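You operate a simulated robot arm through the tools that you are given. There is no shell and no other tool. Be economical: measure what you need, move in short steps, check, and stop when the job is done.

Carry out the task below with a simulated robot arm. There is one attempt and no reset: what you move stays moved.

JOB
Reset the teal fence to WIDE; hold the small brown bin against it.
Fine: raise the yellow bar to the top first, turn the fence handwheel, slide the bin up to the fence, push the bar onto it; the other small bins and the lift stay.
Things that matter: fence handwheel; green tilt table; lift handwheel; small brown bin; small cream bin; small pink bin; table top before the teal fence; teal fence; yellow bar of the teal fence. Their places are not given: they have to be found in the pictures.

The check looks at the end state, three seconds after you hand in, the way a careful person would. Anything else that was tipped, shoved, dropped, spilled or broken makes it a failure.

ROBOT AND FRAMES
A 7-joint arm with a two-finger parallel gripper, fixed in place. Base frame: the origin is at the foot of the arm, x ahead of it, y to its left, z up; the work surface is at about z = 800. Units: mm, rad, N and s.
With the tool pointing down near the work surface it reaches from about 340 to 780 mm from the base axis. Its first joint turns from -2.897 to 2.897 rad. Payload 3.91 kg.
The TCP is the grasp point between the finger pads, 30 mm short of the fingertips. In the tool frame z runs along the fingers and y along their closing line. The gripper opens to 110 mm. The fingers are 20 mm wide and 10 mm thick; the gripper's body (48 by 112 mm) begins 55 mm behind the TCP.
Orientation is that of the tool frame in the base frame, as a unit quaternion [x, y, z, w]. With the fingers straight down and closing along the base's y, the tool's x points along the base's -x, its y along +y and its z along -z.

CONTROLS
- The arm moves only by the tool play_rows. Its argument "motion" is a list of rows, each an object of numbers (a shift or turn left out is 0, a gripper value left out holds the last): "claw": the opening, from 0 (shut) to 1 (fully open); "x", "y", "z": the shift along the tool's x, y, z in mm; "rx", "ry", "rz": the turn, a rotation vector about the tool's x, y, z in rad. In form: [{"claw": .., "x": .., "y": .., "z": .., "rx": .., "ry": .., "rz": ..}, ...]. A call has 1 to 10 rows; each row shifts and turns the commanded pose from where the row before left it, along the tool's axes as they then stand. Each row takes 0.2 s and may step no farther than 50 mm and 0.15 rad from the row before; otherwise, or with a gripper value out of range, the whole call is refused. A pose out of reach is approached as far as the arm can. The call stops where the force on the tool passes 40 N (or 10 N more than at its start, if that is more) or the arm is blocked; 0.2 s more then pass. The fingers move at their own pace (about 153 mm/s each) and stop on an object; they squeeze with about 35 N. The grip force told is the motor's: it shows also when the fingers shut on nothing. Time passes only in rows, and 0.2 s behind the last, so rows that do not move let the fingers close. It gives the time, the measured TCP pose, the force on the tool (base axes), the opening and the grip force at its end, in the units of the frame above (readings bear some noise), with the torque about the TCP (base axes, N m) and any sound that the robot's microphone picked up.
- Cameras (640 x 400 px; columns grow to the right, rows downward): "scene" is fixed at [213.9, -501.8, 1515.7]; the picture's right is [1.00, -0.07, 0.00], its down [-0.04, -0.58, -0.81] and it looks along [0.06, 0.81, -0.59] (base axes); focal length 331 px, centre (320, 200). "wrist" rides on the gripper at [77, 7, -115] in the tool frame; the picture's right is [-0.09, 1.00, 0.00], its down [-0.80, -0.07, -0.59] and it looks along [-0.59, -0.05, 0.80] (tool axes); focal length 270 px, centre (320, 200).
- camera(camera): a new picture of that camera. The clock stands still meanwhile.
- slide_trunk(by): slides the trunk up (or, below 0, down) by that many mm; the arm rides with it, the base frame stays. It gives what a move gives, with no picture.
- measure_at(camera, pixels): for up to 12 pixels [column, row] of the newest picture of that camera ("zoom" is the newest enlarged one), the place [x, y, z] in the base frame of the surface seen there, good to about 2 mm, but the place of the scene camera against the robot may be out by one fixed shift of up to 12 mm in any direction. The clock stands still meanwhile.
- close_up(camera, box): a new picture of the part [left, top, right, bottom] of that camera's present view, enlarged. The clock stands still meanwhile.
- close_job(): hands the job in; it is judged then, once.

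Keep the steps short. Do not move on a guess: measure, check each grasp and each placing, and mend mistakes. In all there are 80 turns and 34 pictures (those below and enlarged ones count). Leave the gripper open and the arm clear of the work at the hand-in unless told otherwise, and finish with a single line.

The tools are called after "Request:" by a JSON object that holds its "method" and its "body". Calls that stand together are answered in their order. play_rows: Moves the arm, as the interface text tells. Its arguments: {"type":"object","properties":{"motion":{"type":"array"}},"required":["motion"]} The other tools are called the same way: slide_trunk (by) slides the trunk up or down; camera (camera) takes a picture; measure_at (camera, pixels) gives the place of the surface under pixels of a picture; close_up (camera, box) takes an enlarged picture of a part of a camera's view; close_job () hands the job in.

At the start:

```text
clock: 0.0
tcp_pos: [259.2, 461.3, 1115.2]
ee_rot: [0.0, 1.0, -0.001, -0.001]
wrist_force: [-0.2, 0.4, -0.3]
ft_torque: [0.01, 0.02, 0.03]
width: 110.1
finger_force: 0.1
trunk travel left (down, up): [-550.0, 60.0]
```

scene: 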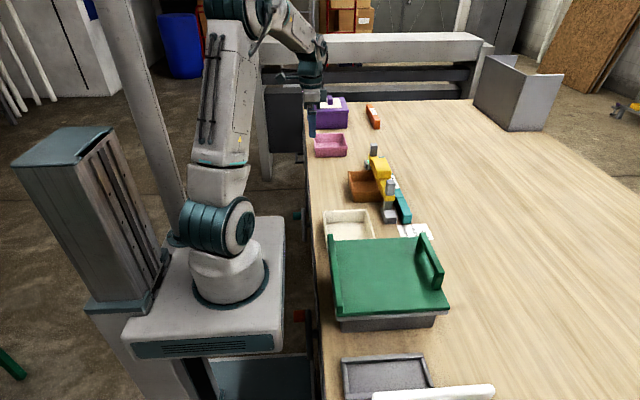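
wrist: 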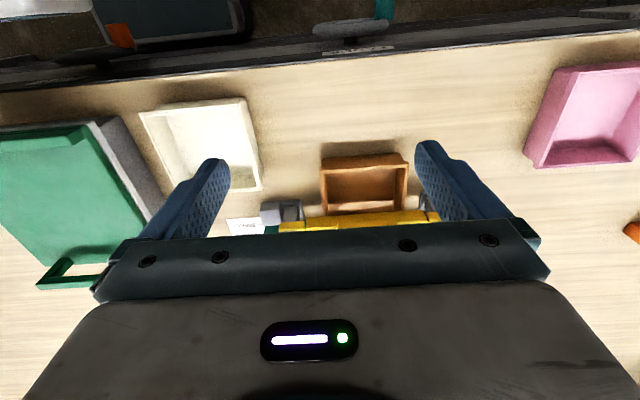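

I start by enlarging the fence area and the table edge, where the handwheels seem to be.

Request:
{"method": "close_up", "body": {"camera": "scene", "box": [300, 130, 460, 250]}}

Request:
{"method": "close_up", "body": {"camera": "scene", "box": [270, 190, 350, 340]}}

Request:
{"method": "close_up", "body": {"camera": "wrist", "box": [220, 0, 460, 240]}}

```text
3.33 times, centred on (380, 190) of scene
```

zoom: 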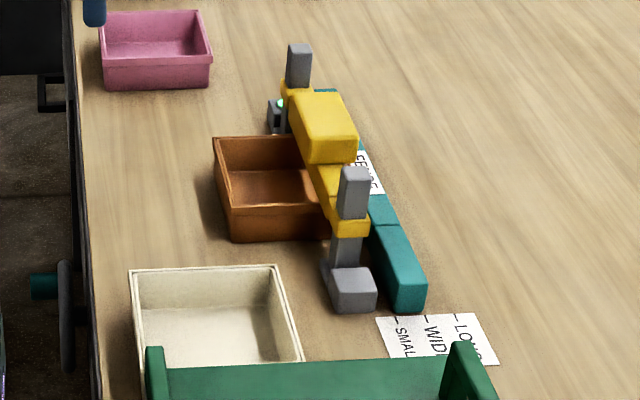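

```text
2.67 times, centred on (310, 265) of scene
```

zoom: 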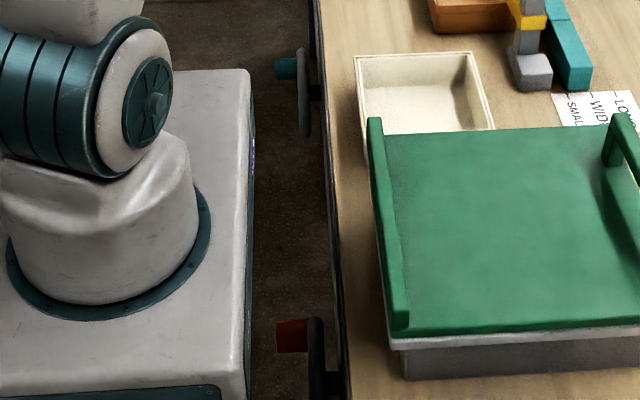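

```text
1.67 times, centred on (340, 120) of wrist
```

zoom: 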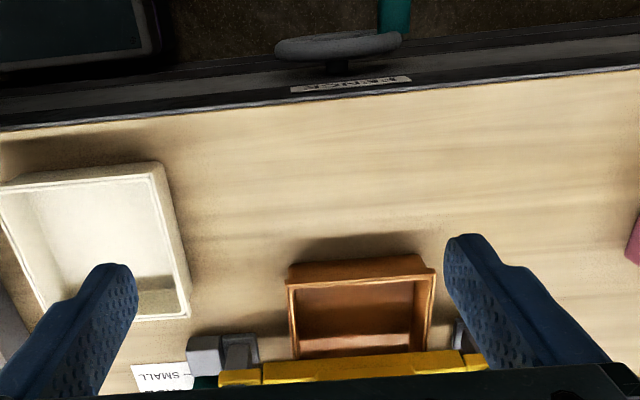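

The wheel with the teal knob is at wrist (350,28) and scene (300,216). The red knob is the lift's. I'll measure the main points in both views.

Request:
{"method": "measure_at", "body": {"camera": "zoom", "pixels": [[395, 18], [335, 46], [285, 48], [335, 68], [350, 82], [290, 285], [433, 272], [440, 370], [300, 350], [205, 355], [240, 378], [360, 368]]}}

Request:
{"method": "measure_at", "body": {"camera": "scene", "pixels": [[297, 215], [304, 210], [304, 228], [390, 185], [378, 165], [374, 148], [390, 217], [408, 216], [382, 160], [350, 175], [356, 201], [410, 232]]}}

```text
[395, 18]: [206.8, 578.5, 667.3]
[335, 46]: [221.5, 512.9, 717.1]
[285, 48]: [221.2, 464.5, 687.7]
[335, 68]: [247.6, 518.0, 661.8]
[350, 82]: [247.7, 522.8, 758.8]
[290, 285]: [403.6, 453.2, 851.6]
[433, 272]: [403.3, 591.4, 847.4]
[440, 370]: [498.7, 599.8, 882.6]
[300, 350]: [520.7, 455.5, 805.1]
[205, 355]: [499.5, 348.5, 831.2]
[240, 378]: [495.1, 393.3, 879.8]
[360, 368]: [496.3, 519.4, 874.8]
```

```text
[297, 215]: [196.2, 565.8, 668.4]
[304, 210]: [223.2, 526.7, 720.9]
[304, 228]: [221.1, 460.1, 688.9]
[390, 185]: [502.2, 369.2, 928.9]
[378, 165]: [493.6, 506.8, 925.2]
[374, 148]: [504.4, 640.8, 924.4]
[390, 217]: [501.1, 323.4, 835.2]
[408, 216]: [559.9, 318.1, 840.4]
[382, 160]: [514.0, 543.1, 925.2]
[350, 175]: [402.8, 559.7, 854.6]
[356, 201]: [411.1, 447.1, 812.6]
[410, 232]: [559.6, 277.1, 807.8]
```

The bar sits on two grey posts (x about 500, tops at z about 929) and the fence is behind it. I need a view of the fence and the scale card, so I move the wrist forward at height.

Request:
{"method": "play_rows", "body": {"motion": [{"x": -45, "y": -15, "claw": 1}, {"x": -45, "y": -15}, {"x": -45, "y": -15}, {"x": -45, "y": -15}, {}]}}

Request:
{"method": "camera", "body": {"camera": "wrist"}}

```text
clock: 1.2
tcp_pos: [443.2, 400.5, 1115.5]
ee_rot: [0.0, 1.0, 0.0, -0.001]
wrist_force: [0.4, -0.3, 0.9]
ft_torque: [0.01, -0.01, -0.03]
width: 109.8
finger_force: 0.1
trunk travel left (down, up): [-550.0, 60.0]
```

```text
28 pictures are left
```

wrist: 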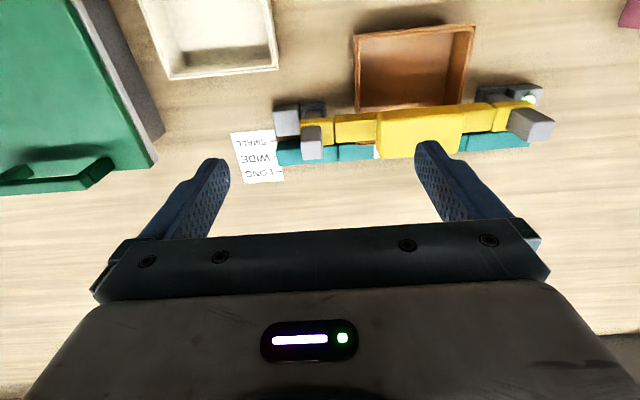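

Request:
{"method": "close_up", "body": {"camera": "wrist", "box": [220, 10, 410, 190]}}

Request:
{"method": "close_up", "body": {"camera": "wrist", "box": [360, 40, 570, 180]}}

```text
2.22 times, centred on (315, 100) of wrist
```

zoom: 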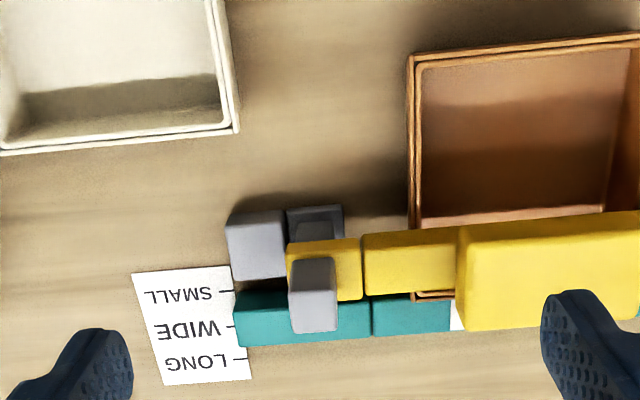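

```text
2.86 times, centred on (465, 110) of wrist
```

zoom: 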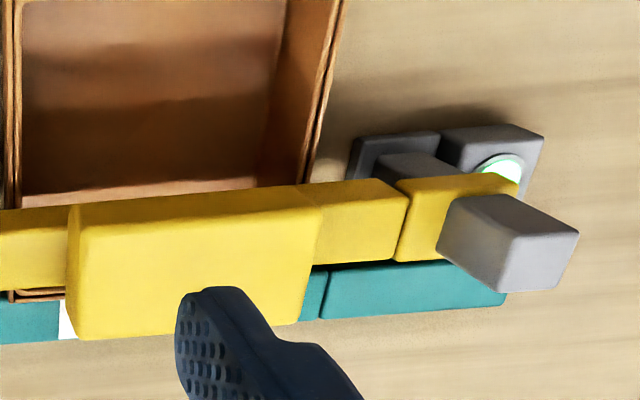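

Request:
{"method": "measure_at", "body": {"camera": "wrist", "pixels": [[270, 140.6], [271, 157], [274, 171.3], [282, 145], [282, 160], [370, 143], [370, 157], [283, 122], [311, 142], [340, 125], [322, 122], [365, 146]]}}

Request:
{"method": "measure_at", "body": {"camera": "zoom", "pixels": [[330, 195], [318, 225], [300, 25], [10, 295], [200, 260], [430, 165], [500, 168], [480, 135], [505, 240], [365, 215], [400, 300], [390, 170]]}}

Request:
{"method": "measure_at", "body": {"camera": "scene", "pixels": [[297, 215], [304, 210], [299, 315], [345, 240], [327, 145], [380, 163], [389, 186]]}}

```text
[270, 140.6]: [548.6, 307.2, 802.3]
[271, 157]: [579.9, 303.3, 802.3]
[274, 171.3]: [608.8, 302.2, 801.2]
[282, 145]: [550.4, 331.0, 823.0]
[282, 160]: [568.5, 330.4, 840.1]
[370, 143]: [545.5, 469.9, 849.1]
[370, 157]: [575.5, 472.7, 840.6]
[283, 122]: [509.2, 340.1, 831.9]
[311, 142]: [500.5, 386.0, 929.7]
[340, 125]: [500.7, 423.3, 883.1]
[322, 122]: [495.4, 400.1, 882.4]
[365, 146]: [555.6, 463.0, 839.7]
```

```text
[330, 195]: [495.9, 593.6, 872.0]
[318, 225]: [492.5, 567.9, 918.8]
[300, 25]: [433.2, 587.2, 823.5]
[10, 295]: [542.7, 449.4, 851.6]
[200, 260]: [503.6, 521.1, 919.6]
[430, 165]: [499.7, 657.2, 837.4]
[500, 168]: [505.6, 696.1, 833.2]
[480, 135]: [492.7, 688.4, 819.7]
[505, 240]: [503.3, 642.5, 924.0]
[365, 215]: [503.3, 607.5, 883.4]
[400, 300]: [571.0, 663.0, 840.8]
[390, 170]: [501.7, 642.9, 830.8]
```

```text
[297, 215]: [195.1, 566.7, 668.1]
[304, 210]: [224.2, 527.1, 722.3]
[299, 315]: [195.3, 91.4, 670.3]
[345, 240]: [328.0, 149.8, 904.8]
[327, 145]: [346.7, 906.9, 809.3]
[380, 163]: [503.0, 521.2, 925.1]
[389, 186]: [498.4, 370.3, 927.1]
```

The fence front face is at x≈549, level with the SMALL mark. WIDE is at x≈580. Before gripping the yellow bar, I measure its block.

Request:
{"method": "measure_at", "body": {"camera": "zoom", "pixels": [[85, 222], [80, 325], [190, 205], [190, 220], [170, 320], [305, 210], [290, 310], [330, 250], [340, 190], [380, 250], [30, 220], [30, 280]]}}

Request:
{"method": "measure_at", "body": {"camera": "scene", "pixels": [[373, 160], [383, 160], [376, 176], [388, 176], [380, 170], [385, 178], [378, 183], [382, 192], [384, 200], [390, 195], [388, 200], [378, 172]]}}

```text
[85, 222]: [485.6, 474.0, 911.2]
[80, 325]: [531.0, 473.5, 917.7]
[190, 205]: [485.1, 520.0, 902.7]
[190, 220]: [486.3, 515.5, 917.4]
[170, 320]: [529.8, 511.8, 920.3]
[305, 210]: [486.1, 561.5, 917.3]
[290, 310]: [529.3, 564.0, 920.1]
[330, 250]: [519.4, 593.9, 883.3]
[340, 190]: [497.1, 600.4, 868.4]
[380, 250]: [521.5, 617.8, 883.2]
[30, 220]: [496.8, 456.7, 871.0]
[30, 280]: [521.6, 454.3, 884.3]
```

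```text
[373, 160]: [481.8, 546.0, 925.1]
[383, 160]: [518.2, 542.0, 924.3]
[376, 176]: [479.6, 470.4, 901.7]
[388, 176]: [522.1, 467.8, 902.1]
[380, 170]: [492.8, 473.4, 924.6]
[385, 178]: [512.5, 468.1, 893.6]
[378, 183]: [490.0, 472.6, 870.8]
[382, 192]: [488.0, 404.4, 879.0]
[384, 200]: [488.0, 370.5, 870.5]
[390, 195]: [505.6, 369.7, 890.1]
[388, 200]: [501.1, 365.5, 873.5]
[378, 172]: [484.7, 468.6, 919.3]
```

By the wrist camera the block spans x 485–531 and y 470–567, with its top at z 920. I turn the gripper by −90° at height so it closes along x.

Request:
{"method": "play_rows", "body": {"motion": [{"rz": -0.15}, {"rz": -0.15}, {"rz": -0.15}, {"rz": -0.15}, {"rz": -0.15}, {"rz": -0.15}, {"rz": -0.15}, {"rz": -0.15}, {"rz": -0.15}, {"rz": -0.15}]}}

Request:
{"method": "play_rows", "body": {"motion": [{"rz": -0.0708}, {}]}}

```text
clock: 3.4
tcp_pos: [439.8, 402.1, 1114.5]
ee_rot: [-0.682, 0.731, 0.002, -0.001]
wrist_force: [0.8, 0.3, -1.0]
ft_torque: [0.0, -0.01, -0.03]
width: 110.1
finger_force: 0.0
trunk travel left (down, up): [-550.0, 60.0]
```

```text
clock: 4.0
tcp_pos: [441.9, 401.9, 1115.5]
ee_rot: [-0.707, 0.707, 0.0, -0.001]
wrist_force: [1.1, 0.1, 0.4]
ft_torque: [0.0, -0.02, -0.01]
width: 110.0
finger_force: 0.0
trunk travel left (down, up): [-550.0, 60.0]
```

Tool x is now base −y and tool y is base −x. I move to hover over the block at (508, 518, 965).

Request:
{"method": "play_rows", "body": {"motion": [{"x": -39, "y": -22}, {"x": -39, "y": -22}, {"x": -38, "y": -22}, {"z": 45}, {"z": 45}, {"z": 40}, {"z": 20}, {}]}}

Request:
{"method": "camera", "body": {"camera": "wrist"}}

```text
clock: 5.8
tcp_pos: [505.7, 517.0, 961.5]
ee_rot: [-0.707, 0.708, 0.001, -0.001]
wrist_force: [0.1, -0.4, 0.1]
ft_torque: [-0.01, 0.0, -0.01]
width: 109.9
finger_force: 0.0
trunk travel left (down, up): [-550.0, 60.0]
```

```text
25 pictures are left
```

wrist: 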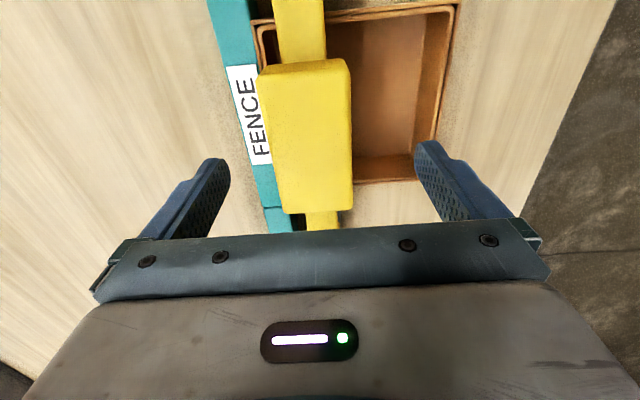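

Request:
{"method": "measure_at", "body": {"camera": "wrist", "pixels": [[264, 110], [345, 110], [302, 72], [312, 205], [300, 150], [388, 4], [440, 40], [370, 178]]}}

```text
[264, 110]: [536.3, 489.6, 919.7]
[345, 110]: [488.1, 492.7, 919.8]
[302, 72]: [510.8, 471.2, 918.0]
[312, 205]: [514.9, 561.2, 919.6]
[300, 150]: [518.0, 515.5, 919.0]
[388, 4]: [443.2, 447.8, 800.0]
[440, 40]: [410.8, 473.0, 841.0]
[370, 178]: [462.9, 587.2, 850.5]
```

The block is centred at about (511, 517). I descend to z≈903 and close.

Request:
{"method": "play_rows", "body": {"motion": [{"y": -5, "z": 30}, {"z": 28}, {}, {"claw": 0}, {"claw": 0}, {"claw": 0}]}}

```text
clock: 7.2
tcp_pos: [512.7, 516.4, 905.3]
ee_rot: [-0.706, 0.708, 0.001, -0.001]
wrist_force: [5.3, 1.3, -2.6]
ft_torque: [0.3, -0.76, 0.24]
width: 53.8
finger_force: 44.7
trunk travel left (down, up): [-550.0, 60.0]
```

The gripper holds the block at width 53.8. I lift in small steps and watch the force for the top stop.

Request:
{"method": "play_rows", "body": {"motion": [{"z": -5}, {"z": -5}, {"z": -5}, {"z": -5}, {}]}}

```text
clock: 8.4
tcp_pos: [511.8, 515.7, 926.9]
ee_rot: [-0.706, 0.709, 0.0, -0.002]
wrist_force: [13.1, -5.0, -4.3]
ft_torque: [0.21, 0.16, 0.63]
width: 53.9
finger_force: 44.5
trunk travel left (down, up): [-550.0, 60.0]
```

Request:
{"method": "play_rows", "body": {"motion": [{"z": -4}, {"z": -4}, {"z": -4}, {"z": -4}, {"z": -4}, {"z": -4}, {}]}}

Request:
{"method": "close_up", "body": {"camera": "scene", "box": [300, 120, 460, 250]}}

```text
clock: 10.0
tcp_pos: [512.7, 519.7, 945.7]
ee_rot: [-0.707, 0.707, 0.001, -0.004]
wrist_force: [5.0, -17.3, -33.4]
ft_torque: [-0.39, -0.88, 0.27]
width: 54.1
finger_force: 45.2
trunk travel left (down, up): [-550.0, 60.0]
```

```text
3.08 times, centred on (380, 185) of scene
```

zoom: 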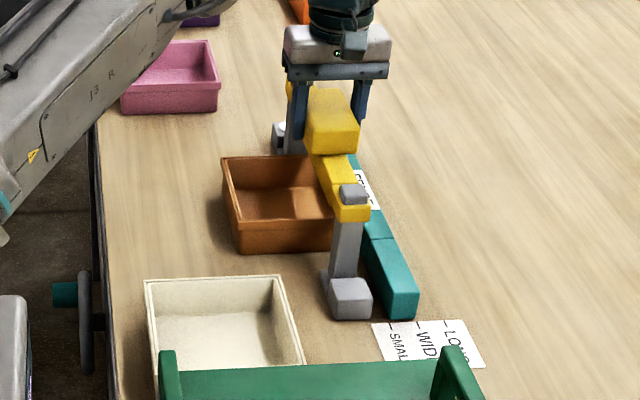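

The bar has hit its top stop, about 40 mm up. I relax the lift slightly, open, and retreat upward.

Request:
{"method": "play_rows", "body": {"motion": [{"z": 1}, {"claw": 1}, {"claw": 1}, {}, {"z": -40}, {"z": -40}, {"z": -40}, {}]}}

Request:
{"method": "camera", "body": {"camera": "wrist"}}

```text
clock: 11.8
tcp_pos: [510.7, 517.9, 1070.3]
ee_rot: [-0.707, 0.707, 0.0, -0.001]
wrist_force: [0.4, -0.8, 0.5]
ft_torque: [0.0, -0.01, 0.02]
width: 110.2
finger_force: 0.0
trunk travel left (down, up): [-550.0, 60.0]
```

```text
23 pictures are left
```

wrist: 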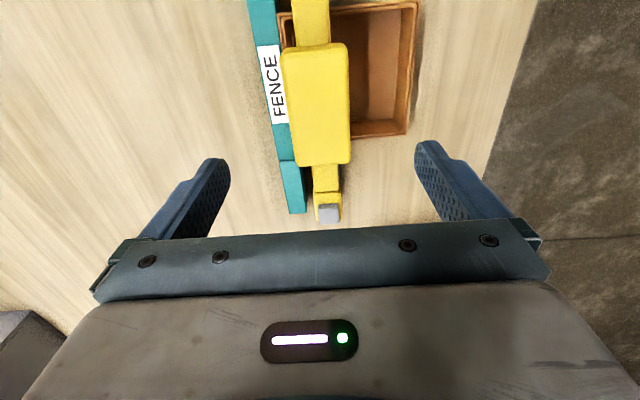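

Request:
{"method": "measure_at", "body": {"camera": "wrist", "pixels": [[315, 110], [286, 180], [302, 180], [270, 40], [405, 125], [412, 20], [290, 25], [360, 134]]}}

```text
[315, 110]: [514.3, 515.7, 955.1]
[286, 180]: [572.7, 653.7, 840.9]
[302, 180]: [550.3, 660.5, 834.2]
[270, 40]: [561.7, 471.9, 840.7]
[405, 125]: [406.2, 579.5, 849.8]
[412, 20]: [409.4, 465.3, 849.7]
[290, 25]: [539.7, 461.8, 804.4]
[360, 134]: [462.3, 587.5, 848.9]
```

The bar stays up on its own, with its block top at z 955. Next is the handwheel, so I turn the gripper back to closing along y.

Request:
{"method": "play_rows", "body": {"motion": [{"rz": 0.15}, {"rz": 0.15}, {"rz": 0.15}, {"rz": 0.15}, {"rz": 0.15}, {"rz": 0.15}, {"rz": 0.15}, {"rz": 0.15}, {"rz": 0.15}, {"rz": 0.15}]}}

Request:
{"method": "play_rows", "body": {"motion": [{"rz": 0.0708}, {}, {"x": 45}, {"x": 45}, {"x": 45}, {"x": 45}, {"x": 45}, {"x": 45}, {"x": 45}, {}]}}

Request:
{"method": "camera", "body": {"camera": "wrist"}}

```text
clock: 14.0
tcp_pos: [511.8, 517.5, 1069.4]
ee_rot: [-0.034, 0.999, 0.0, -0.001]
wrist_force: [-0.1, 0.1, -0.3]
ft_torque: [0.0, 0.01, 0.03]
width: 110.1
finger_force: 0.1
trunk travel left (down, up): [-550.0, 60.0]
```

```text
clock: 16.2
tcp_pos: [196.6, 520.0, 1072.9]
ee_rot: [0.001, 1.0, 0.0, -0.001]
wrist_force: [-0.2, 0.0, 0.1]
ft_torque: [-0.02, 0.03, -0.03]
width: 109.9
finger_force: 0.1
trunk travel left (down, up): [-550.0, 60.0]
```

```text
22 pictures are left
```

wrist: 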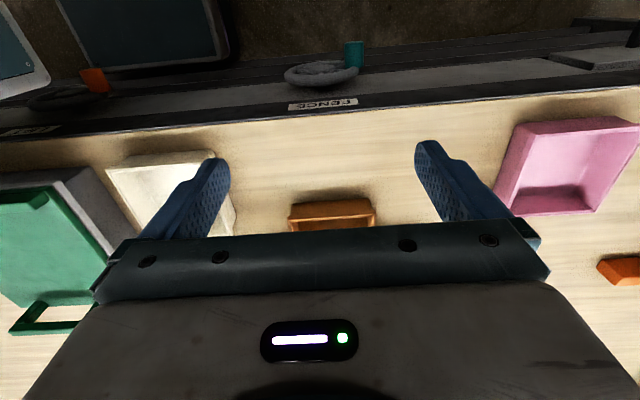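

Request:
{"method": "close_up", "body": {"camera": "wrist", "box": [260, 20, 400, 130]}}

Request:
{"method": "measure_at", "body": {"camera": "wrist", "pixels": [[354, 44], [349, 52], [358, 52], [354, 64], [287, 74], [357, 73], [320, 68], [320, 63], [320, 77], [320, 84], [320, 92], [320, 116]]}}

```text
3.64 times, centred on (330, 75) of wrist
```

zoom: 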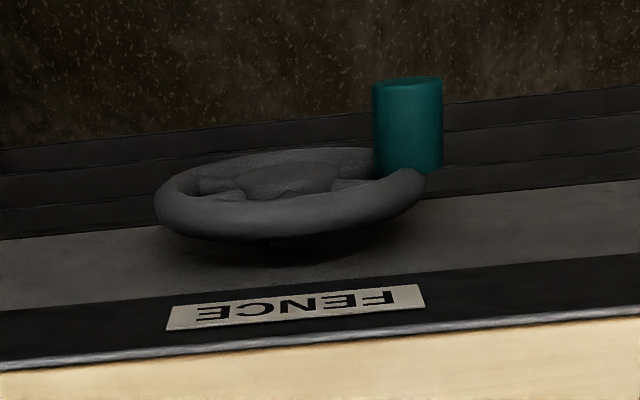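

```text
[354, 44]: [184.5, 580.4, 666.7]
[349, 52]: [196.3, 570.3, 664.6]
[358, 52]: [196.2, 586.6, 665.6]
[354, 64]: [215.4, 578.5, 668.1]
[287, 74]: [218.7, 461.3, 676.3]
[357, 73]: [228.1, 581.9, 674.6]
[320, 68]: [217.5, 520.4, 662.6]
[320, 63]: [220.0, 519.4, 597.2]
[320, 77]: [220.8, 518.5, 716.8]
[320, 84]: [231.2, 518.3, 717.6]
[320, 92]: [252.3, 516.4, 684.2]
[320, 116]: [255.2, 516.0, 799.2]
```

The wheel centre is about (y 521, z 656). The knob centre is about (y 578, z 656), spanning x 182–216. Before sliding the trunk, I check its plate against the handwheels.

Request:
{"method": "measure_at", "body": {"camera": "scene", "pixels": [[275, 300], [282, 250], [280, 345], [260, 345], [299, 315], [304, 325], [230, 250], [200, 345], [300, 380], [312, 320]]}}

```text
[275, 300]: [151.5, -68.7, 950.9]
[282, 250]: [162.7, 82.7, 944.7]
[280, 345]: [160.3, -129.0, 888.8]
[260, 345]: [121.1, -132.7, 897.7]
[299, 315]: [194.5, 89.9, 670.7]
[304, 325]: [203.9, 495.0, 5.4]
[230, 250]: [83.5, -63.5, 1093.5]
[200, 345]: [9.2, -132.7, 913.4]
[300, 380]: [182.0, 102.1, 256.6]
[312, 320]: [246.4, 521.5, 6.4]
```

The plate edge is at x≈165, clear of the lift knob at x≥182. I slide the trunk down 160.

Request:
{"method": "slide_trunk", "body": {"by": -160}}

```text
clock: 18.0
tcp_pos: [198.3, 520.3, 912.7]
ee_rot: [0.0, 1.0, 0.0, -0.001]
wrist_force: [-0.3, -0.5, 0.6]
ft_torque: [0.03, 0.01, 0.03]
width: 110.1
finger_force: 0.2
trunk travel left (down, up): [-390.0, 220.0]
```

I move over the knob to about (189, 578, 790) and look.

Request:
{"method": "play_rows", "body": {"motion": [{"x": 9, "y": 29, "claw": 0.6}, {"y": 29}, {"z": 45}, {"z": 45}, {"z": 33}, {}]}}

Request:
{"method": "camera", "body": {"camera": "wrist"}}

```text
clock: 19.4
tcp_pos: [186.7, 577.5, 787.9]
ee_rot: [0.0, 1.0, 0.0, -0.001]
wrist_force: [-0.4, 0.2, -0.1]
ft_torque: [-0.02, -0.01, 0.01]
width: 65.7
finger_force: 0.1
trunk travel left (down, up): [-390.0, 220.0]
```

```text
20 pictures are left
```

wrist: 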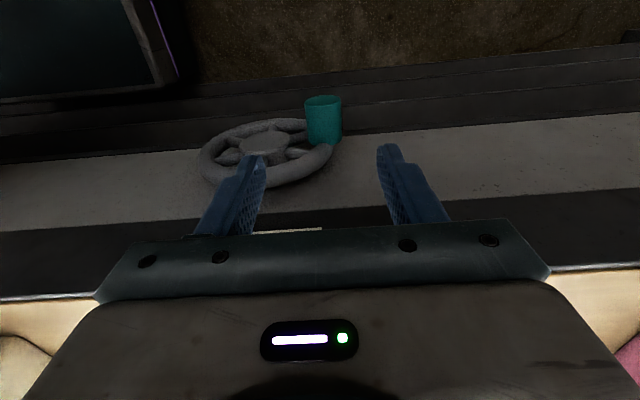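

Request:
{"method": "measure_at", "body": {"camera": "wrist", "pixels": [[323, 101], [324, 120], [309, 120], [339, 120], [324, 140], [263, 145], [203, 158], [270, 184], [260, 124], [323, 110]]}}

```text
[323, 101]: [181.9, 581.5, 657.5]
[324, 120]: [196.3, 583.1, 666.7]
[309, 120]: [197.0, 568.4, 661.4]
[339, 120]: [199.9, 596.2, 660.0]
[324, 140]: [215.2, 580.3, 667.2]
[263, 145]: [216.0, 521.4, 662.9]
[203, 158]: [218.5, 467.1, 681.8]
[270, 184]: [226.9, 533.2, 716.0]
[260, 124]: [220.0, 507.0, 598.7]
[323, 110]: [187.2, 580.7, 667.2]
```

The knob is about 28 mm thick, with its axis at y≈581, z≈654 and its end at x≈182. I descend so the pads straddle it at z≈664, then close.

Request:
{"method": "play_rows", "body": {"motion": [{"x": -3, "y": 3.5, "z": 40}, {"z": 40}, {"z": 44}, {}, {"claw": 0}, {"claw": 0}, {}]}}

```text
clock: 21.0
tcp_pos: [189.1, 580.1, 666.8]
ee_rot: [0.0, 1.0, 0.0, -0.001]
wrist_force: [-0.6, 3.6, -2.0]
ft_torque: [0.19, -0.13, 0.05]
width: 33.3
finger_force: 45.0
trunk travel left (down, up): [-390.0, 220.0]
```

Held, width 33. I try a small turn upward, clockwise as seen from the arm side.

Request:
{"method": "play_rows", "body": {"motion": [{"y": -0.6, "z": -8}, {"y": -1.8, "z": -8}, {"y": -3, "z": -8}, {}]}}

Request:
{"method": "measure_at", "body": {"camera": "scene", "pixels": [[408, 216]]}}

```text
clock: 22.0
tcp_pos: [189.8, 578.2, 689.9]
ee_rot: [0.0, 1.0, 0.0, -0.002]
wrist_force: [-3.5, 4.2, -10.1]
ft_torque: [0.49, 0.47, 0.06]
width: 33.5
finger_force: 45.1
trunk travel left (down, up): [-390.0, 220.0]
```

```text
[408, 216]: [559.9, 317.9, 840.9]
```

Request:
{"method": "close_up", "body": {"camera": "scene", "box": [360, 170, 440, 250]}}

Request:
{"method": "camera", "body": {"camera": "wrist"}}

```text
5.00 times, centred on (400, 210) of scene
```

zoom: 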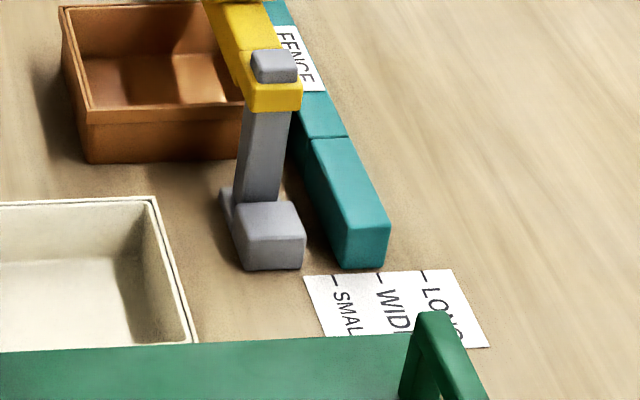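

```text
18 pictures are left
```

wrist: 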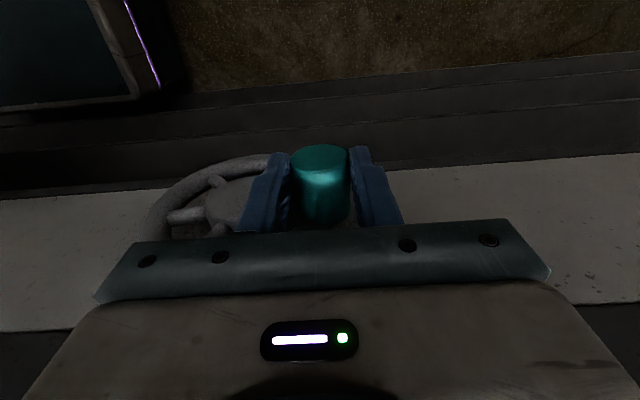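

Request:
{"method": "measure_at", "body": {"camera": "wrist", "pixels": [[318, 156], [320, 185], [270, 162], [175, 190], [180, 216]]}}

Request:
{"method": "measure_at", "body": {"camera": "zoom", "pixels": [[345, 250], [384, 245], [340, 200], [365, 180], [330, 215], [334, 285], [380, 283], [424, 280]]}}

```text
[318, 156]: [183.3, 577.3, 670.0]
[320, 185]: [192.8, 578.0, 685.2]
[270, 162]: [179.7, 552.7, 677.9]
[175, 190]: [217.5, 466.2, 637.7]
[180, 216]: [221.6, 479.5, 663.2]
```

```text
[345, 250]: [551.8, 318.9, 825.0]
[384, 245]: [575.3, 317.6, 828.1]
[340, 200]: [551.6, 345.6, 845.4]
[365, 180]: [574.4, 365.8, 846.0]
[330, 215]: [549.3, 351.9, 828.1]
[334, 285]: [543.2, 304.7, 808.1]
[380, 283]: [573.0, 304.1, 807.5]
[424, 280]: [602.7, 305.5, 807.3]
```

The knob rose about 20 mm and the fence front crept away by roughly 8 mm, so this is the right direction. I continue along the circle.

Request:
{"method": "play_rows", "body": {"motion": [{"y": -4.8, "z": -10.5}, {"y": -6.8, "z": -9.4}, {"y": -8.5, "z": -7.8}, {}]}}

Request:
{"method": "close_up", "body": {"camera": "scene", "box": [360, 170, 440, 250]}}

```text
clock: 23.0
tcp_pos: [189.5, 563.4, 719.8]
ee_rot: [-0.001, 1.0, 0.006, 0.0]
wrist_force: [-11.0, 34.2, 14.6]
ft_torque: [1.35, 0.42, 0.06]
width: 33.2
finger_force: 45.5
trunk travel left (down, up): [-390.0, 220.0]
```

```text
5.00 times, centred on (400, 210) of scene
```

zoom: 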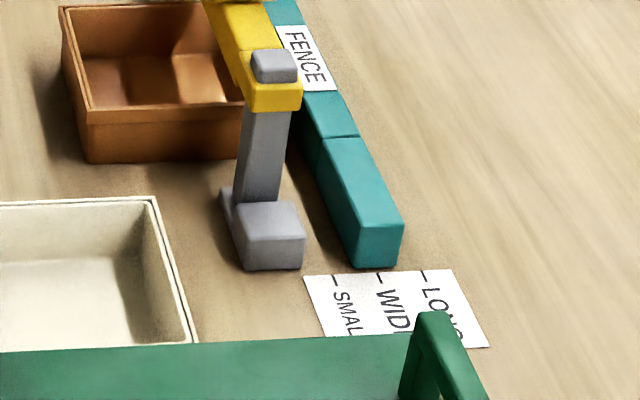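

The fence moved another 9 mm or so, but side force has built up to 34 N in y. I open to relax, re-grip, and read the true knob position.

Request:
{"method": "play_rows", "body": {"motion": [{"claw": 0.5}, {"claw": 0.5}, {}]}}

Request:
{"method": "camera", "body": {"camera": "wrist"}}

Request:
{"method": "measure_at", "body": {"camera": "zoom", "pixels": [[359, 250], [400, 245], [357, 262], [372, 265], [345, 220], [334, 285], [380, 283], [424, 280], [379, 276]]}}

```text
clock: 23.8
tcp_pos: [191.6, 556.9, 717.0]
ee_rot: [0.0, 1.0, -0.002, -0.001]
wrist_force: [-0.1, -0.3, -0.5]
ft_torque: [-0.01, 0.02, 0.01]
width: 55.1
finger_force: 0.0
trunk travel left (down, up): [-390.0, 220.0]
```

```text
16 pictures are left
```

wrist: 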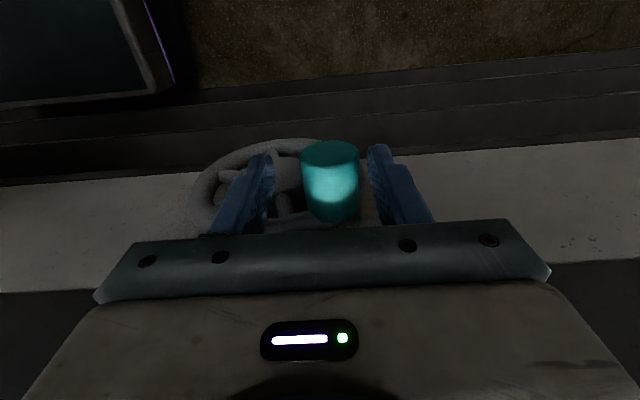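

```text
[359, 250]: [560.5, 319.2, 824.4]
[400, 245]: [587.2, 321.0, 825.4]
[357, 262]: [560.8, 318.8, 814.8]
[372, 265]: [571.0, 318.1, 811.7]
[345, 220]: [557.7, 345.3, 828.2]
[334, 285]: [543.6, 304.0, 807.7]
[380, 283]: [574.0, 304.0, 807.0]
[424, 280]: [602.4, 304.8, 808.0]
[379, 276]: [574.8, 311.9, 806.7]
```

The fence front is about at x 558, against SMALL 543.5 and WIDE 574 in scene coordinates, so it is roughly half way. I measure the knob now.

Request:
{"method": "measure_at", "body": {"camera": "wrist", "pixels": [[330, 150], [331, 185], [309, 180], [353, 180], [331, 170], [335, 205], [280, 205], [245, 152], [195, 205]]}}

```text
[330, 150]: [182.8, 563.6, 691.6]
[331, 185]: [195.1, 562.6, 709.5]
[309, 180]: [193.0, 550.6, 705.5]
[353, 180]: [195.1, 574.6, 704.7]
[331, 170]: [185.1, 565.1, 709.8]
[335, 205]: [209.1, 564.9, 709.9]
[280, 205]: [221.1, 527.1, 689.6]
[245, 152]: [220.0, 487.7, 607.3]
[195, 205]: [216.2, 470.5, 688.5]
```

The knob centre is about (564, 693). I re-centre on it, lower 8 mm, grip, then turn about 0.72 rad further.

Request:
{"method": "play_rows", "body": {"motion": [{"y": 7, "z": 8}, {}, {"claw": 0}, {"claw": 0}, {}]}}

Request:
{"method": "play_rows", "body": {"motion": [{"y": -8.2, "z": -7.2}, {"y": -9.4, "z": -5.5}, {"y": -10.3, "z": -3.6}, {}]}}

Request:
{"method": "close_up", "body": {"camera": "scene", "box": [360, 170, 440, 250]}}

```text
clock: 25.0
tcp_pos: [190.9, 562.2, 708.5]
ee_rot: [0.0, 1.0, -0.001, -0.001]
wrist_force: [0.3, -6.1, -1.0]
ft_torque: [-0.38, -0.01, 0.04]
width: 33.3
finger_force: 44.7
trunk travel left (down, up): [-390.0, 220.0]
```

```text
clock: 26.0
tcp_pos: [189.9, 537.5, 726.9]
ee_rot: [-0.001, 1.0, 0.005, 0.0]
wrist_force: [1.8, 21.0, 23.5]
ft_torque: [0.75, -0.55, 0.41]
width: 33.6
finger_force: 45.1
trunk travel left (down, up): [-390.0, 220.0]
```

```text
5.00 times, centred on (400, 210) of scene
```

zoom: 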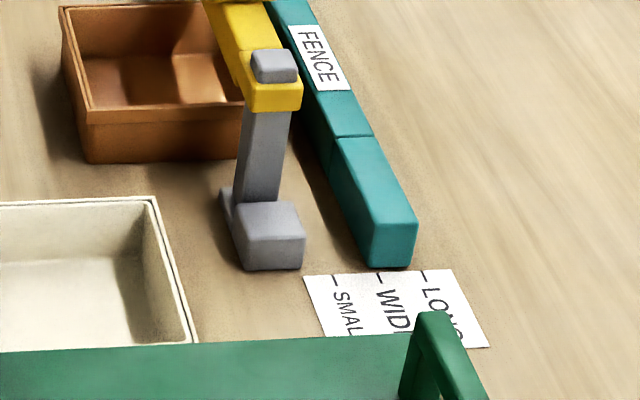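

Request:
{"method": "measure_at", "body": {"camera": "zoom", "pixels": [[374, 255], [373, 262], [373, 248], [412, 250], [365, 240], [360, 228], [379, 276], [382, 281], [352, 160], [375, 160]]}}

```text
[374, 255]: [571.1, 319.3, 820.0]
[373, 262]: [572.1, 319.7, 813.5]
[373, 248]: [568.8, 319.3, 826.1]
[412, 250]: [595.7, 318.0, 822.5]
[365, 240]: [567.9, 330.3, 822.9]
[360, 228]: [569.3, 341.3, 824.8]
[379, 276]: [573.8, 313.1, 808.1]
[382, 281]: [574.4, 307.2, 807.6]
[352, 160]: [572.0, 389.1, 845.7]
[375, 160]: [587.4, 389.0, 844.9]
```

The front is at about 568.5 and needs to be 574, so around 0.3 rad remains. I turn a bit further.

Request:
{"method": "play_rows", "body": {"motion": [{"y": -6, "z": -0.5}, {"y": -6, "z": 1}, {}, {}]}}

Request:
{"method": "close_up", "body": {"camera": "scene", "box": [380, 200, 430, 240]}}

```text
clock: 27.0
tcp_pos: [190.4, 525.1, 726.7]
ee_rot: [0.0, 1.0, 0.003, -0.001]
wrist_force: [-2.0, 16.6, 28.5]
ft_torque: [0.76, 0.24, 0.01]
width: 33.6
finger_force: 44.8
trunk travel left (down, up): [-390.0, 220.0]
```

```text
10.00 times, centred on (405, 220) of scene
```

zoom: 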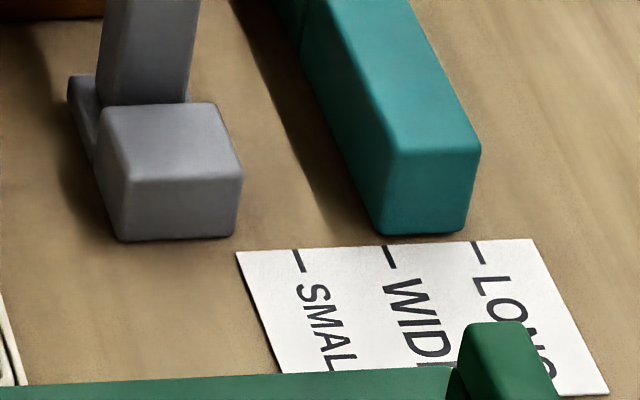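

Request:
{"method": "measure_at", "body": {"camera": "zoom", "pixels": [[390, 200], [384, 215], [370, 190], [350, 150], [385, 247], [390, 258], [470, 200], [300, 262], [476, 250]]}}

```text
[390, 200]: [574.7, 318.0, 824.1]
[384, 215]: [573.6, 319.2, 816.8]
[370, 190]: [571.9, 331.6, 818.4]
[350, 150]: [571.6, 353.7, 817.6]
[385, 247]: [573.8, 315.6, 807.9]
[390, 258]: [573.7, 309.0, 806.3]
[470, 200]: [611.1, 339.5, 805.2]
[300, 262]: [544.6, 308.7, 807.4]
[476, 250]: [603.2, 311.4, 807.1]
```

The front reads about 571.8 against the tick at 573.8. I nudge a little more, then release and check with the wrist camera.

Request:
{"method": "play_rows", "body": {"motion": [{"y": -4.5, "z": 1}, {}, {"claw": 0.5}, {"claw": 0.5}, {}, {"z": -45}, {"z": -45}, {"z": -45}, {"z": -45}, {}]}}

Request:
{"method": "slide_trunk", "body": {"by": 160}}

```text
clock: 29.2
tcp_pos: [192.5, 517.5, 903.4]
ee_rot: [0.001, 1.0, 0.0, -0.002]
wrist_force: [1.0, -0.3, 0.4]
ft_torque: [0.01, 0.0, -0.05]
width: 54.8
finger_force: 0.1
trunk travel left (down, up): [-390.0, 220.0]
```

```text
clock: 31.1
tcp_pos: [192.7, 518.0, 1062.7]
ee_rot: [0.001, 1.0, 0.0, 0.0]
wrist_force: [-0.5, -0.4, -0.9]
ft_torque: [-0.05, -0.02, 0.0]
width: 55.3
finger_force: 0.0
trunk travel left (down, up): [-550.0, 60.0]
```

I move to the earlier viewing pose near (443, 400) to read the fence against the card.

Request:
{"method": "play_rows", "body": {"motion": [{"x": -45, "y": -20, "claw": 1}, {"x": -45, "y": -20}, {"x": -45, "y": -20}, {"x": -45, "y": -20}, {"x": -45, "y": -20}, {"x": -15, "y": -20}, {}]}}

Request:
{"method": "camera", "body": {"camera": "wrist"}}

```text
clock: 32.7
tcp_pos: [431.7, 399.1, 1061.9]
ee_rot: [0.0, 1.0, 0.0, 0.0]
wrist_force: [0.5, -0.3, -0.3]
ft_torque: [-0.04, 0.0, -0.01]
width: 110.1
finger_force: 0.1
trunk travel left (down, up): [-550.0, 60.0]
```

```text
13 pictures are left
```

wrist: 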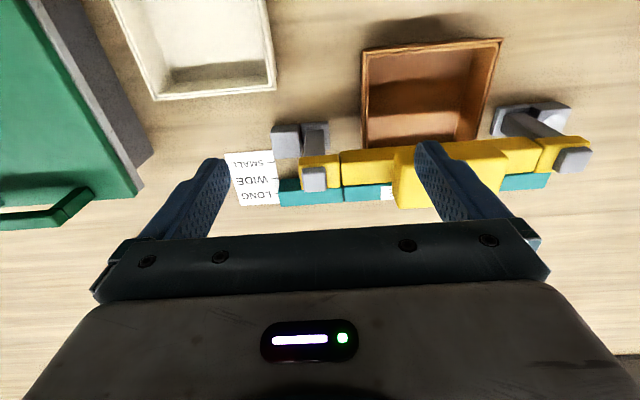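

Request:
{"method": "close_up", "body": {"camera": "wrist", "box": [225, 120, 385, 220]}}

```text
4.00 times, centred on (305, 170) of wrist
```

zoom: 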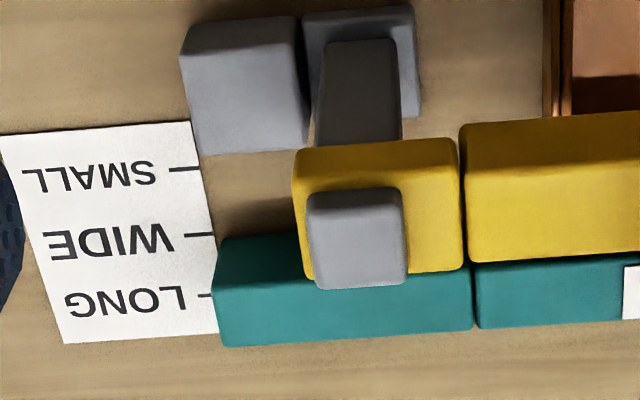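

Request:
{"method": "measure_at", "body": {"camera": "zoom", "pixels": [[190, 169], [195, 234], [205, 295], [228, 246], [260, 242], [260, 248], [260, 255], [225, 275], [400, 330], [300, 340], [280, 240], [240, 330]]}}

Request:
{"method": "measure_at", "body": {"camera": "wrist", "pixels": [[365, 60], [430, 48], [497, 43], [366, 140], [370, 100], [478, 138], [490, 95], [420, 143], [430, 140], [450, 138]]}}

```text
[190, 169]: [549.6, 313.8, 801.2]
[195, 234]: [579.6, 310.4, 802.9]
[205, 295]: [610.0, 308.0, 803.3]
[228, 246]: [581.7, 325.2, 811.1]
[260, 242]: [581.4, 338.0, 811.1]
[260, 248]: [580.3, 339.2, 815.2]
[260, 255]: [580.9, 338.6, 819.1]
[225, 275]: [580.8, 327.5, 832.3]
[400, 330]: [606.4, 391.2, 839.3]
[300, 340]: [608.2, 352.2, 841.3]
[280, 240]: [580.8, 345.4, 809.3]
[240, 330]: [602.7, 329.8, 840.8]
```

```text
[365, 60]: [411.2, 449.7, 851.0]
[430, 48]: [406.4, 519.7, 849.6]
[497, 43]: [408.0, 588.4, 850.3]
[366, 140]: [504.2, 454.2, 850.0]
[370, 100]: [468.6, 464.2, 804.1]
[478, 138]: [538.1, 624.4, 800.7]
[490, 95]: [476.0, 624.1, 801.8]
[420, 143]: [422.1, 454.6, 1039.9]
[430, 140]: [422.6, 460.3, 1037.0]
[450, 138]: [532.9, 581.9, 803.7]
```

The fence front reads 580.8 against the WIDE tick at 579.6, so it is set. The bin spans x≈405–545 and y≈448–590. I go behind it, fingers open to 110, for a two-point push.

Request:
{"method": "play_rows", "body": {"motion": [{"x": 22, "y": 40}, {"x": 22, "y": 40}, {"x": 22, "y": 40}, {"z": 45}, {"z": 45}, {"z": 45}, {"z": 45}, {"z": 34}, {}]}}

Request:
{"method": "camera", "body": {"camera": "wrist"}}

```text
clock: 34.7
tcp_pos: [367.6, 522.1, 845.8]
ee_rot: [0.0, 1.0, 0.0, -0.001]
wrist_force: [-0.6, 0.4, 0.2]
ft_torque: [0.02, -0.01, 0.03]
width: 110.2
finger_force: 0.0
trunk travel left (down, up): [-550.0, 60.0]
```

```text
11 pictures are left
```

wrist: 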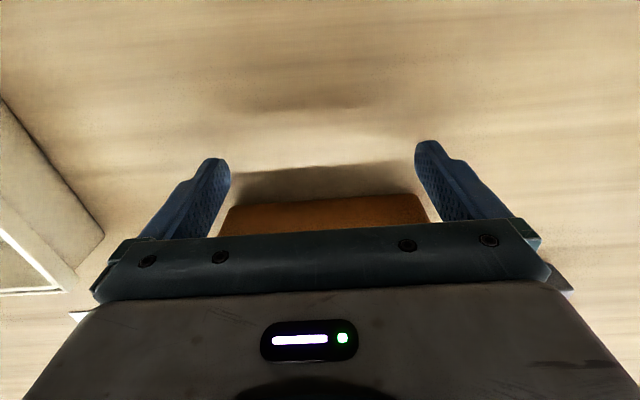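

Request:
{"method": "measure_at", "body": {"camera": "wrist", "pixels": [[235, 215], [415, 200], [325, 205], [235, 230], [420, 212], [325, 220]]}}

```text
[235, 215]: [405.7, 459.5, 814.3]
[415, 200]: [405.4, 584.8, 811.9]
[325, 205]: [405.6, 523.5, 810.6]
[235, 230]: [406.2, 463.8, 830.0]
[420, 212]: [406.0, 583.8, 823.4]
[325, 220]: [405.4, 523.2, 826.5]
```

The near wall is at x≈405.5. I narrow the fingers to about 82 mm and push in +x with small steps.

Request:
{"method": "play_rows", "body": {"motion": [{"y": -2, "claw": 0.75}, {"claw": 0.75}, {"x": -10}, {"x": -8}, {"x": -6}, {"x": -6}, {"x": -6}, {"x": -6}, {}]}}

```text
clock: 36.7
tcp_pos: [409.9, 518.6, 848.8]
ee_rot: [0.001, 1.0, 0.0, -0.001]
wrist_force: [0.2, 0.0, 0.0]
ft_torque: [-0.03, 0.0, -0.01]
width: 82.6
finger_force: 0.3
trunk travel left (down, up): [-550.0, 60.0]
```

Request:
{"method": "play_rows", "body": {"motion": [{"x": -4}, {"x": -4}, {"x": -3}, {"x": -3}, {"x": -2}]}}

```text
clock: 37.9
tcp_pos: [424.4, 516.1, 847.5]
ee_rot: [0.0, 1.0, 0.001, -0.001]
wrist_force: [-1.3, -0.4, -1.0]
ft_torque: [-0.03, 0.02, 0.05]
width: 82.5
finger_force: 0.0
trunk travel left (down, up): [-550.0, 60.0]
```

Request:
{"method": "play_rows", "body": {"motion": [{"x": -2, "y": 2}, {"x": -2}, {"x": -2}, {"x": -1}, {}]}}

Request:
{"method": "close_up", "body": {"camera": "scene", "box": [320, 130, 440, 250]}}

```text
clock: 39.1
tcp_pos: [430.5, 519.3, 847.7]
ee_rot: [0.001, 1.0, 0.0, -0.002]
wrist_force: [-6.9, -2.2, 0.0]
ft_torque: [-0.05, -0.01, -0.18]
width: 82.6
finger_force: 0.0
trunk travel left (down, up): [-550.0, 60.0]
```

```text
3.33 times, centred on (380, 190) of scene
```

zoom: 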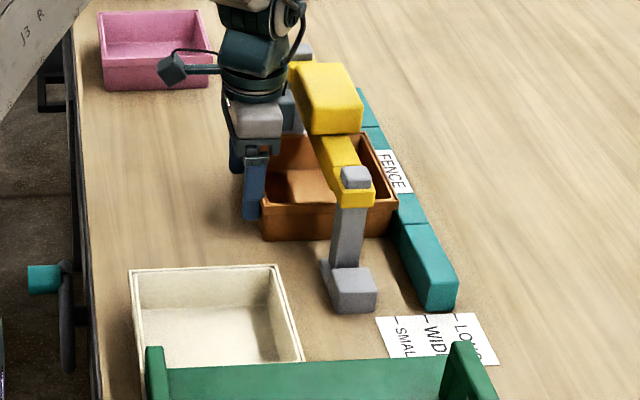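

A residual of −6.9 N suggests the bin has met the fence. I push 2 mm more to confirm firm contact.

Request:
{"method": "play_rows", "body": {"motion": [{"x": -1}, {"x": -1}, {}]}}

```text
clock: 39.9
tcp_pos: [429.6, 517.7, 847.4]
ee_rot: [0.0, 1.0, -0.001, -0.002]
wrist_force: [-19.6, -1.6, 2.8]
ft_torque: [-0.06, -0.06, -0.39]
width: 82.7
finger_force: 0.1
trunk travel left (down, up): [-550.0, 60.0]
```

Firm contact: force rises and the arm no longer advances. I back off, raise, and turn the gripper for the bar.

Request:
{"method": "play_rows", "body": {"motion": [{"x": 10}, {"x": 30}, {"z": -45}, {"z": -45}, {"z": -45}, {"z": -45}, {"z": -45}, {"claw": 1}, {}]}}

Request:
{"method": "play_rows", "body": {"motion": [{"rz": -0.15}, {"rz": -0.15}, {"rz": -0.15}, {"rz": -0.15}, {"rz": -0.15}, {"rz": -0.15}, {"rz": -0.15}, {"rz": -0.15}, {"rz": -0.15}, {"rz": -0.15}]}}

Request:
{"method": "play_rows", "body": {"motion": [{"rz": -0.0708}, {}, {"y": -40}, {"y": -40}, {"y": -40}, {}]}}

Request:
{"method": "camera", "body": {"camera": "wrist"}}

```text
clock: 41.9
tcp_pos: [391.9, 515.4, 1076.5]
ee_rot: [0.0, 1.0, 0.0, 0.0]
wrist_force: [-1.4, 0.2, -0.2]
ft_torque: [-0.01, 0.0, 0.01]
width: 110.0
finger_force: 0.0
trunk travel left (down, up): [-550.0, 60.0]
```

```text
clock: 44.1
tcp_pos: [393.4, 518.0, 1073.0]
ee_rot: [-0.682, 0.731, 0.0, -0.001]
wrist_force: [0.3, 0.3, 0.4]
ft_torque: [0.01, 0.02, 0.0]
width: 110.2
finger_force: 0.1
trunk travel left (down, up): [-550.0, 60.0]
```

```text
clock: 45.5
tcp_pos: [511.4, 518.9, 1073.8]
ee_rot: [-0.707, 0.707, 0.001, 0.0]
wrist_force: [-0.8, -0.1, -0.3]
ft_torque: [0.04, -0.03, -0.02]
width: 109.8
finger_force: 0.0
trunk travel left (down, up): [-550.0, 60.0]
```

```text
9 pictures are left
```

wrist: 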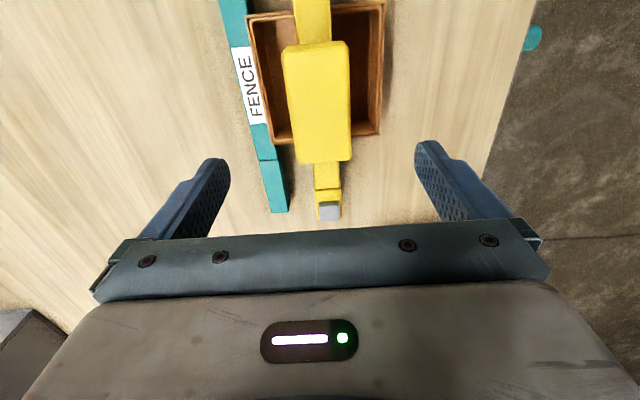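

The bin sits flush along the fence and centred under the bar. I descend to grip the block at z≈942.

Request:
{"method": "play_rows", "body": {"motion": [{"z": 45}, {"z": 45}, {"z": 40}, {}, {"claw": 0}, {"claw": 0}, {}]}}

Request:
{"method": "play_rows", "body": {"motion": [{"z": 6}, {"z": 6}, {"z": 6}, {"z": 5}, {"z": 5}, {"z": 4}, {}]}}

```text
clock: 47.1
tcp_pos: [511.8, 517.1, 941.5]
ee_rot: [-0.707, 0.707, 0.001, -0.002]
wrist_force: [-8.6, -4.9, -3.4]
ft_torque: [-0.33, -0.1, 0.02]
width: 53.6
finger_force: 45.0
trunk travel left (down, up): [-550.0, 60.0]
```

```text
clock: 48.7
tcp_pos: [511.6, 518.8, 911.7]
ee_rot: [0.708, -0.707, -0.001, -0.001]
wrist_force: [-6.1, 0.5, -0.5]
ft_torque: [0.82, -0.64, 0.46]
width: 53.6
finger_force: 44.9
trunk travel left (down, up): [-550.0, 60.0]
```

The bar has come down 30 mm freely. I continue in 2 mm steps until it presses on the bin.

Request:
{"method": "play_rows", "body": {"motion": [{"z": 2}, {"z": 2}, {"z": 1}, {}]}}

```text
clock: 49.7
tcp_pos: [512.7, 518.7, 905.7]
ee_rot: [-0.707, 0.707, 0.002, 0.0]
wrist_force: [-6.2, 3.9, 0.2]
ft_torque: [1.03, -0.54, 0.01]
width: 53.8
finger_force: 44.6
trunk travel left (down, up): [-550.0, 60.0]
```

Request:
{"method": "play_rows", "body": {"motion": [{"z": 2}, {"z": 2}, {"z": 2}, {"z": 2}, {}]}}

```text
clock: 50.9
tcp_pos: [511.8, 518.6, 903.3]
ee_rot: [-0.706, 0.708, 0.0, 0.005]
wrist_force: [-1.5, 8.7, 37.0]
ft_torque: [-0.12, 0.3, 0.46]
width: 53.9
finger_force: 44.6
trunk travel left (down, up): [-550.0, 60.0]
```

Firm contact at 37 N, so the bar is on the bin. I open and retreat straight up.

Request:
{"method": "play_rows", "body": {"motion": [{"claw": 1}, {"claw": 1}, {}, {"z": -40}, {"z": -45}, {"z": -45}, {"z": -40}, {}]}}

Request:
{"method": "camera", "body": {"camera": "wrist"}}

Request:
{"method": "close_up", "body": {"camera": "scene", "box": [320, 130, 440, 250]}}

```text
clock: 52.7
tcp_pos: [511.9, 516.6, 1066.9]
ee_rot: [-0.707, 0.707, 0.001, -0.001]
wrist_force: [0.5, -0.9, -0.7]
ft_torque: [-0.01, -0.01, 0.01]
width: 110.3
finger_force: 0.0
trunk travel left (down, up): [-550.0, 60.0]
```

```text
8 pictures are left
```

wrist: 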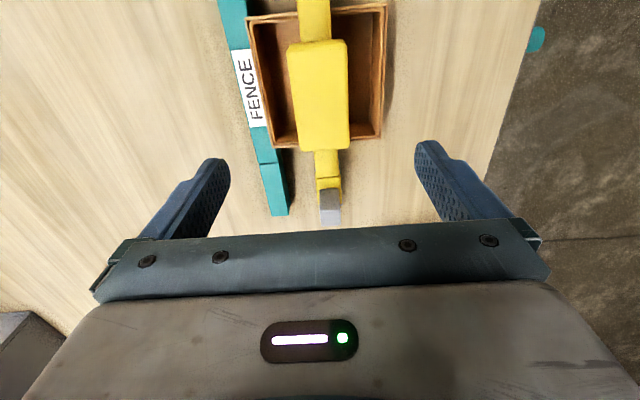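

```text
3.33 times, centred on (380, 190) of scene
```

zoom: 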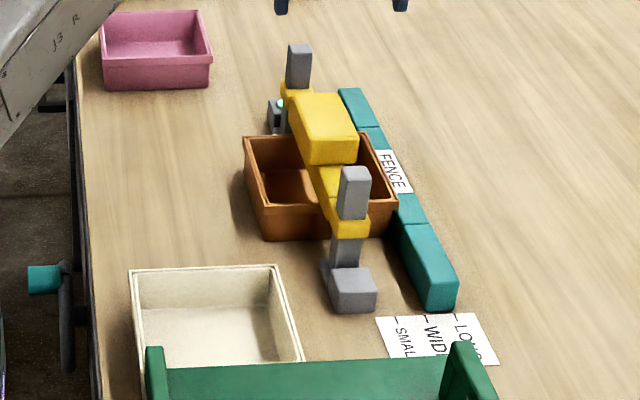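

Request:
{"method": "measure_at", "body": {"camera": "wrist", "pixels": [[320, 90], [314, 22], [327, 165], [255, 60], [251, 40], [380, 130], [384, 10], [270, 130], [284, 148], [268, 185]]}}

Request:
{"method": "close_up", "body": {"camera": "wrist", "box": [220, 0, 400, 180]}}

Request:
{"method": "close_up", "body": {"camera": "scene", "box": [380, 200, 430, 240]}}

```text
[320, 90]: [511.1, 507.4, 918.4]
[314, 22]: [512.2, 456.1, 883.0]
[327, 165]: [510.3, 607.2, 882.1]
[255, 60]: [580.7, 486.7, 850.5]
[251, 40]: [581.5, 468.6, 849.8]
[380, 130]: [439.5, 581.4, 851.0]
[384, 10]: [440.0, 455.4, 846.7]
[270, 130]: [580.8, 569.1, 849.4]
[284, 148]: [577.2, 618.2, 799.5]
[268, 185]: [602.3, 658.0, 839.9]
```

```text
2.22 times, centred on (310, 90) of wrist
```

zoom: 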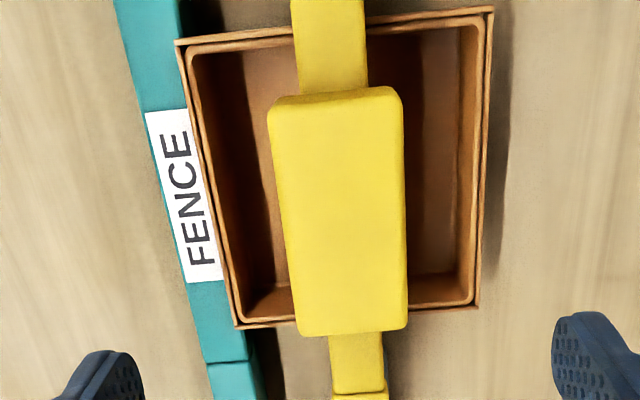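

```text
10.00 times, centred on (405, 220) of scene
```

zoom: 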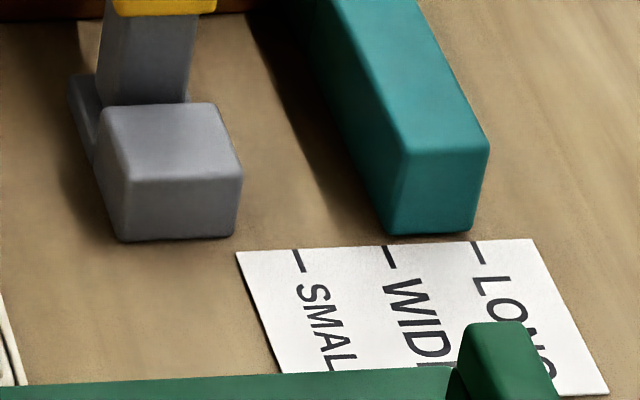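

The bin is square on the fence and the bar lies at rim level. One last check of the fence against the WIDE tick.

Request:
{"method": "measure_at", "body": {"camera": "zoom", "pixels": [[398, 190], [394, 205], [392, 215], [380, 190], [360, 150], [370, 175], [385, 247], [390, 258], [480, 190]]}}

```text
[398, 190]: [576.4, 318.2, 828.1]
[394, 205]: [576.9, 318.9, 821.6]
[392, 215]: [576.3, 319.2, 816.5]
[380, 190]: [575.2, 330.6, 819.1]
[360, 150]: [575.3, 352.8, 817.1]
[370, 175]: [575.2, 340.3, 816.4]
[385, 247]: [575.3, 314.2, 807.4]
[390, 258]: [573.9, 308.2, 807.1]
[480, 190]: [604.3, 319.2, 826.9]
```

The fence is within about 1 mm of WIDE (575.2 against 574.2). I move the arm clear and hand in.

Request:
{"method": "play_rows", "body": {"motion": [{"z": -30}, {"y": 45}, {"y": 45}, {"y": 45}, {"y": 45}, {}]}}

Request:
{"method": "close_job", "body": {}}

```text
clock: 54.1
tcp_pos: [334.7, 517.6, 1100.2]
ee_rot: [-0.706, 0.708, 0.0, 0.0]
wrist_force: [0.3, -0.2, 0.7]
ft_torque: [0.01, 0.02, 0.03]
width: 110.0
finger_force: 0.0
trunk travel left (down, up): [-550.0, 60.0]
```

```text
The job is handed in.
```

The teal fence is set to WIDE (within about 1 mm), the small brown bin is against it with the yellow bar pressed onto it, I did not touch the other bins or the lift, and the job is handed in.
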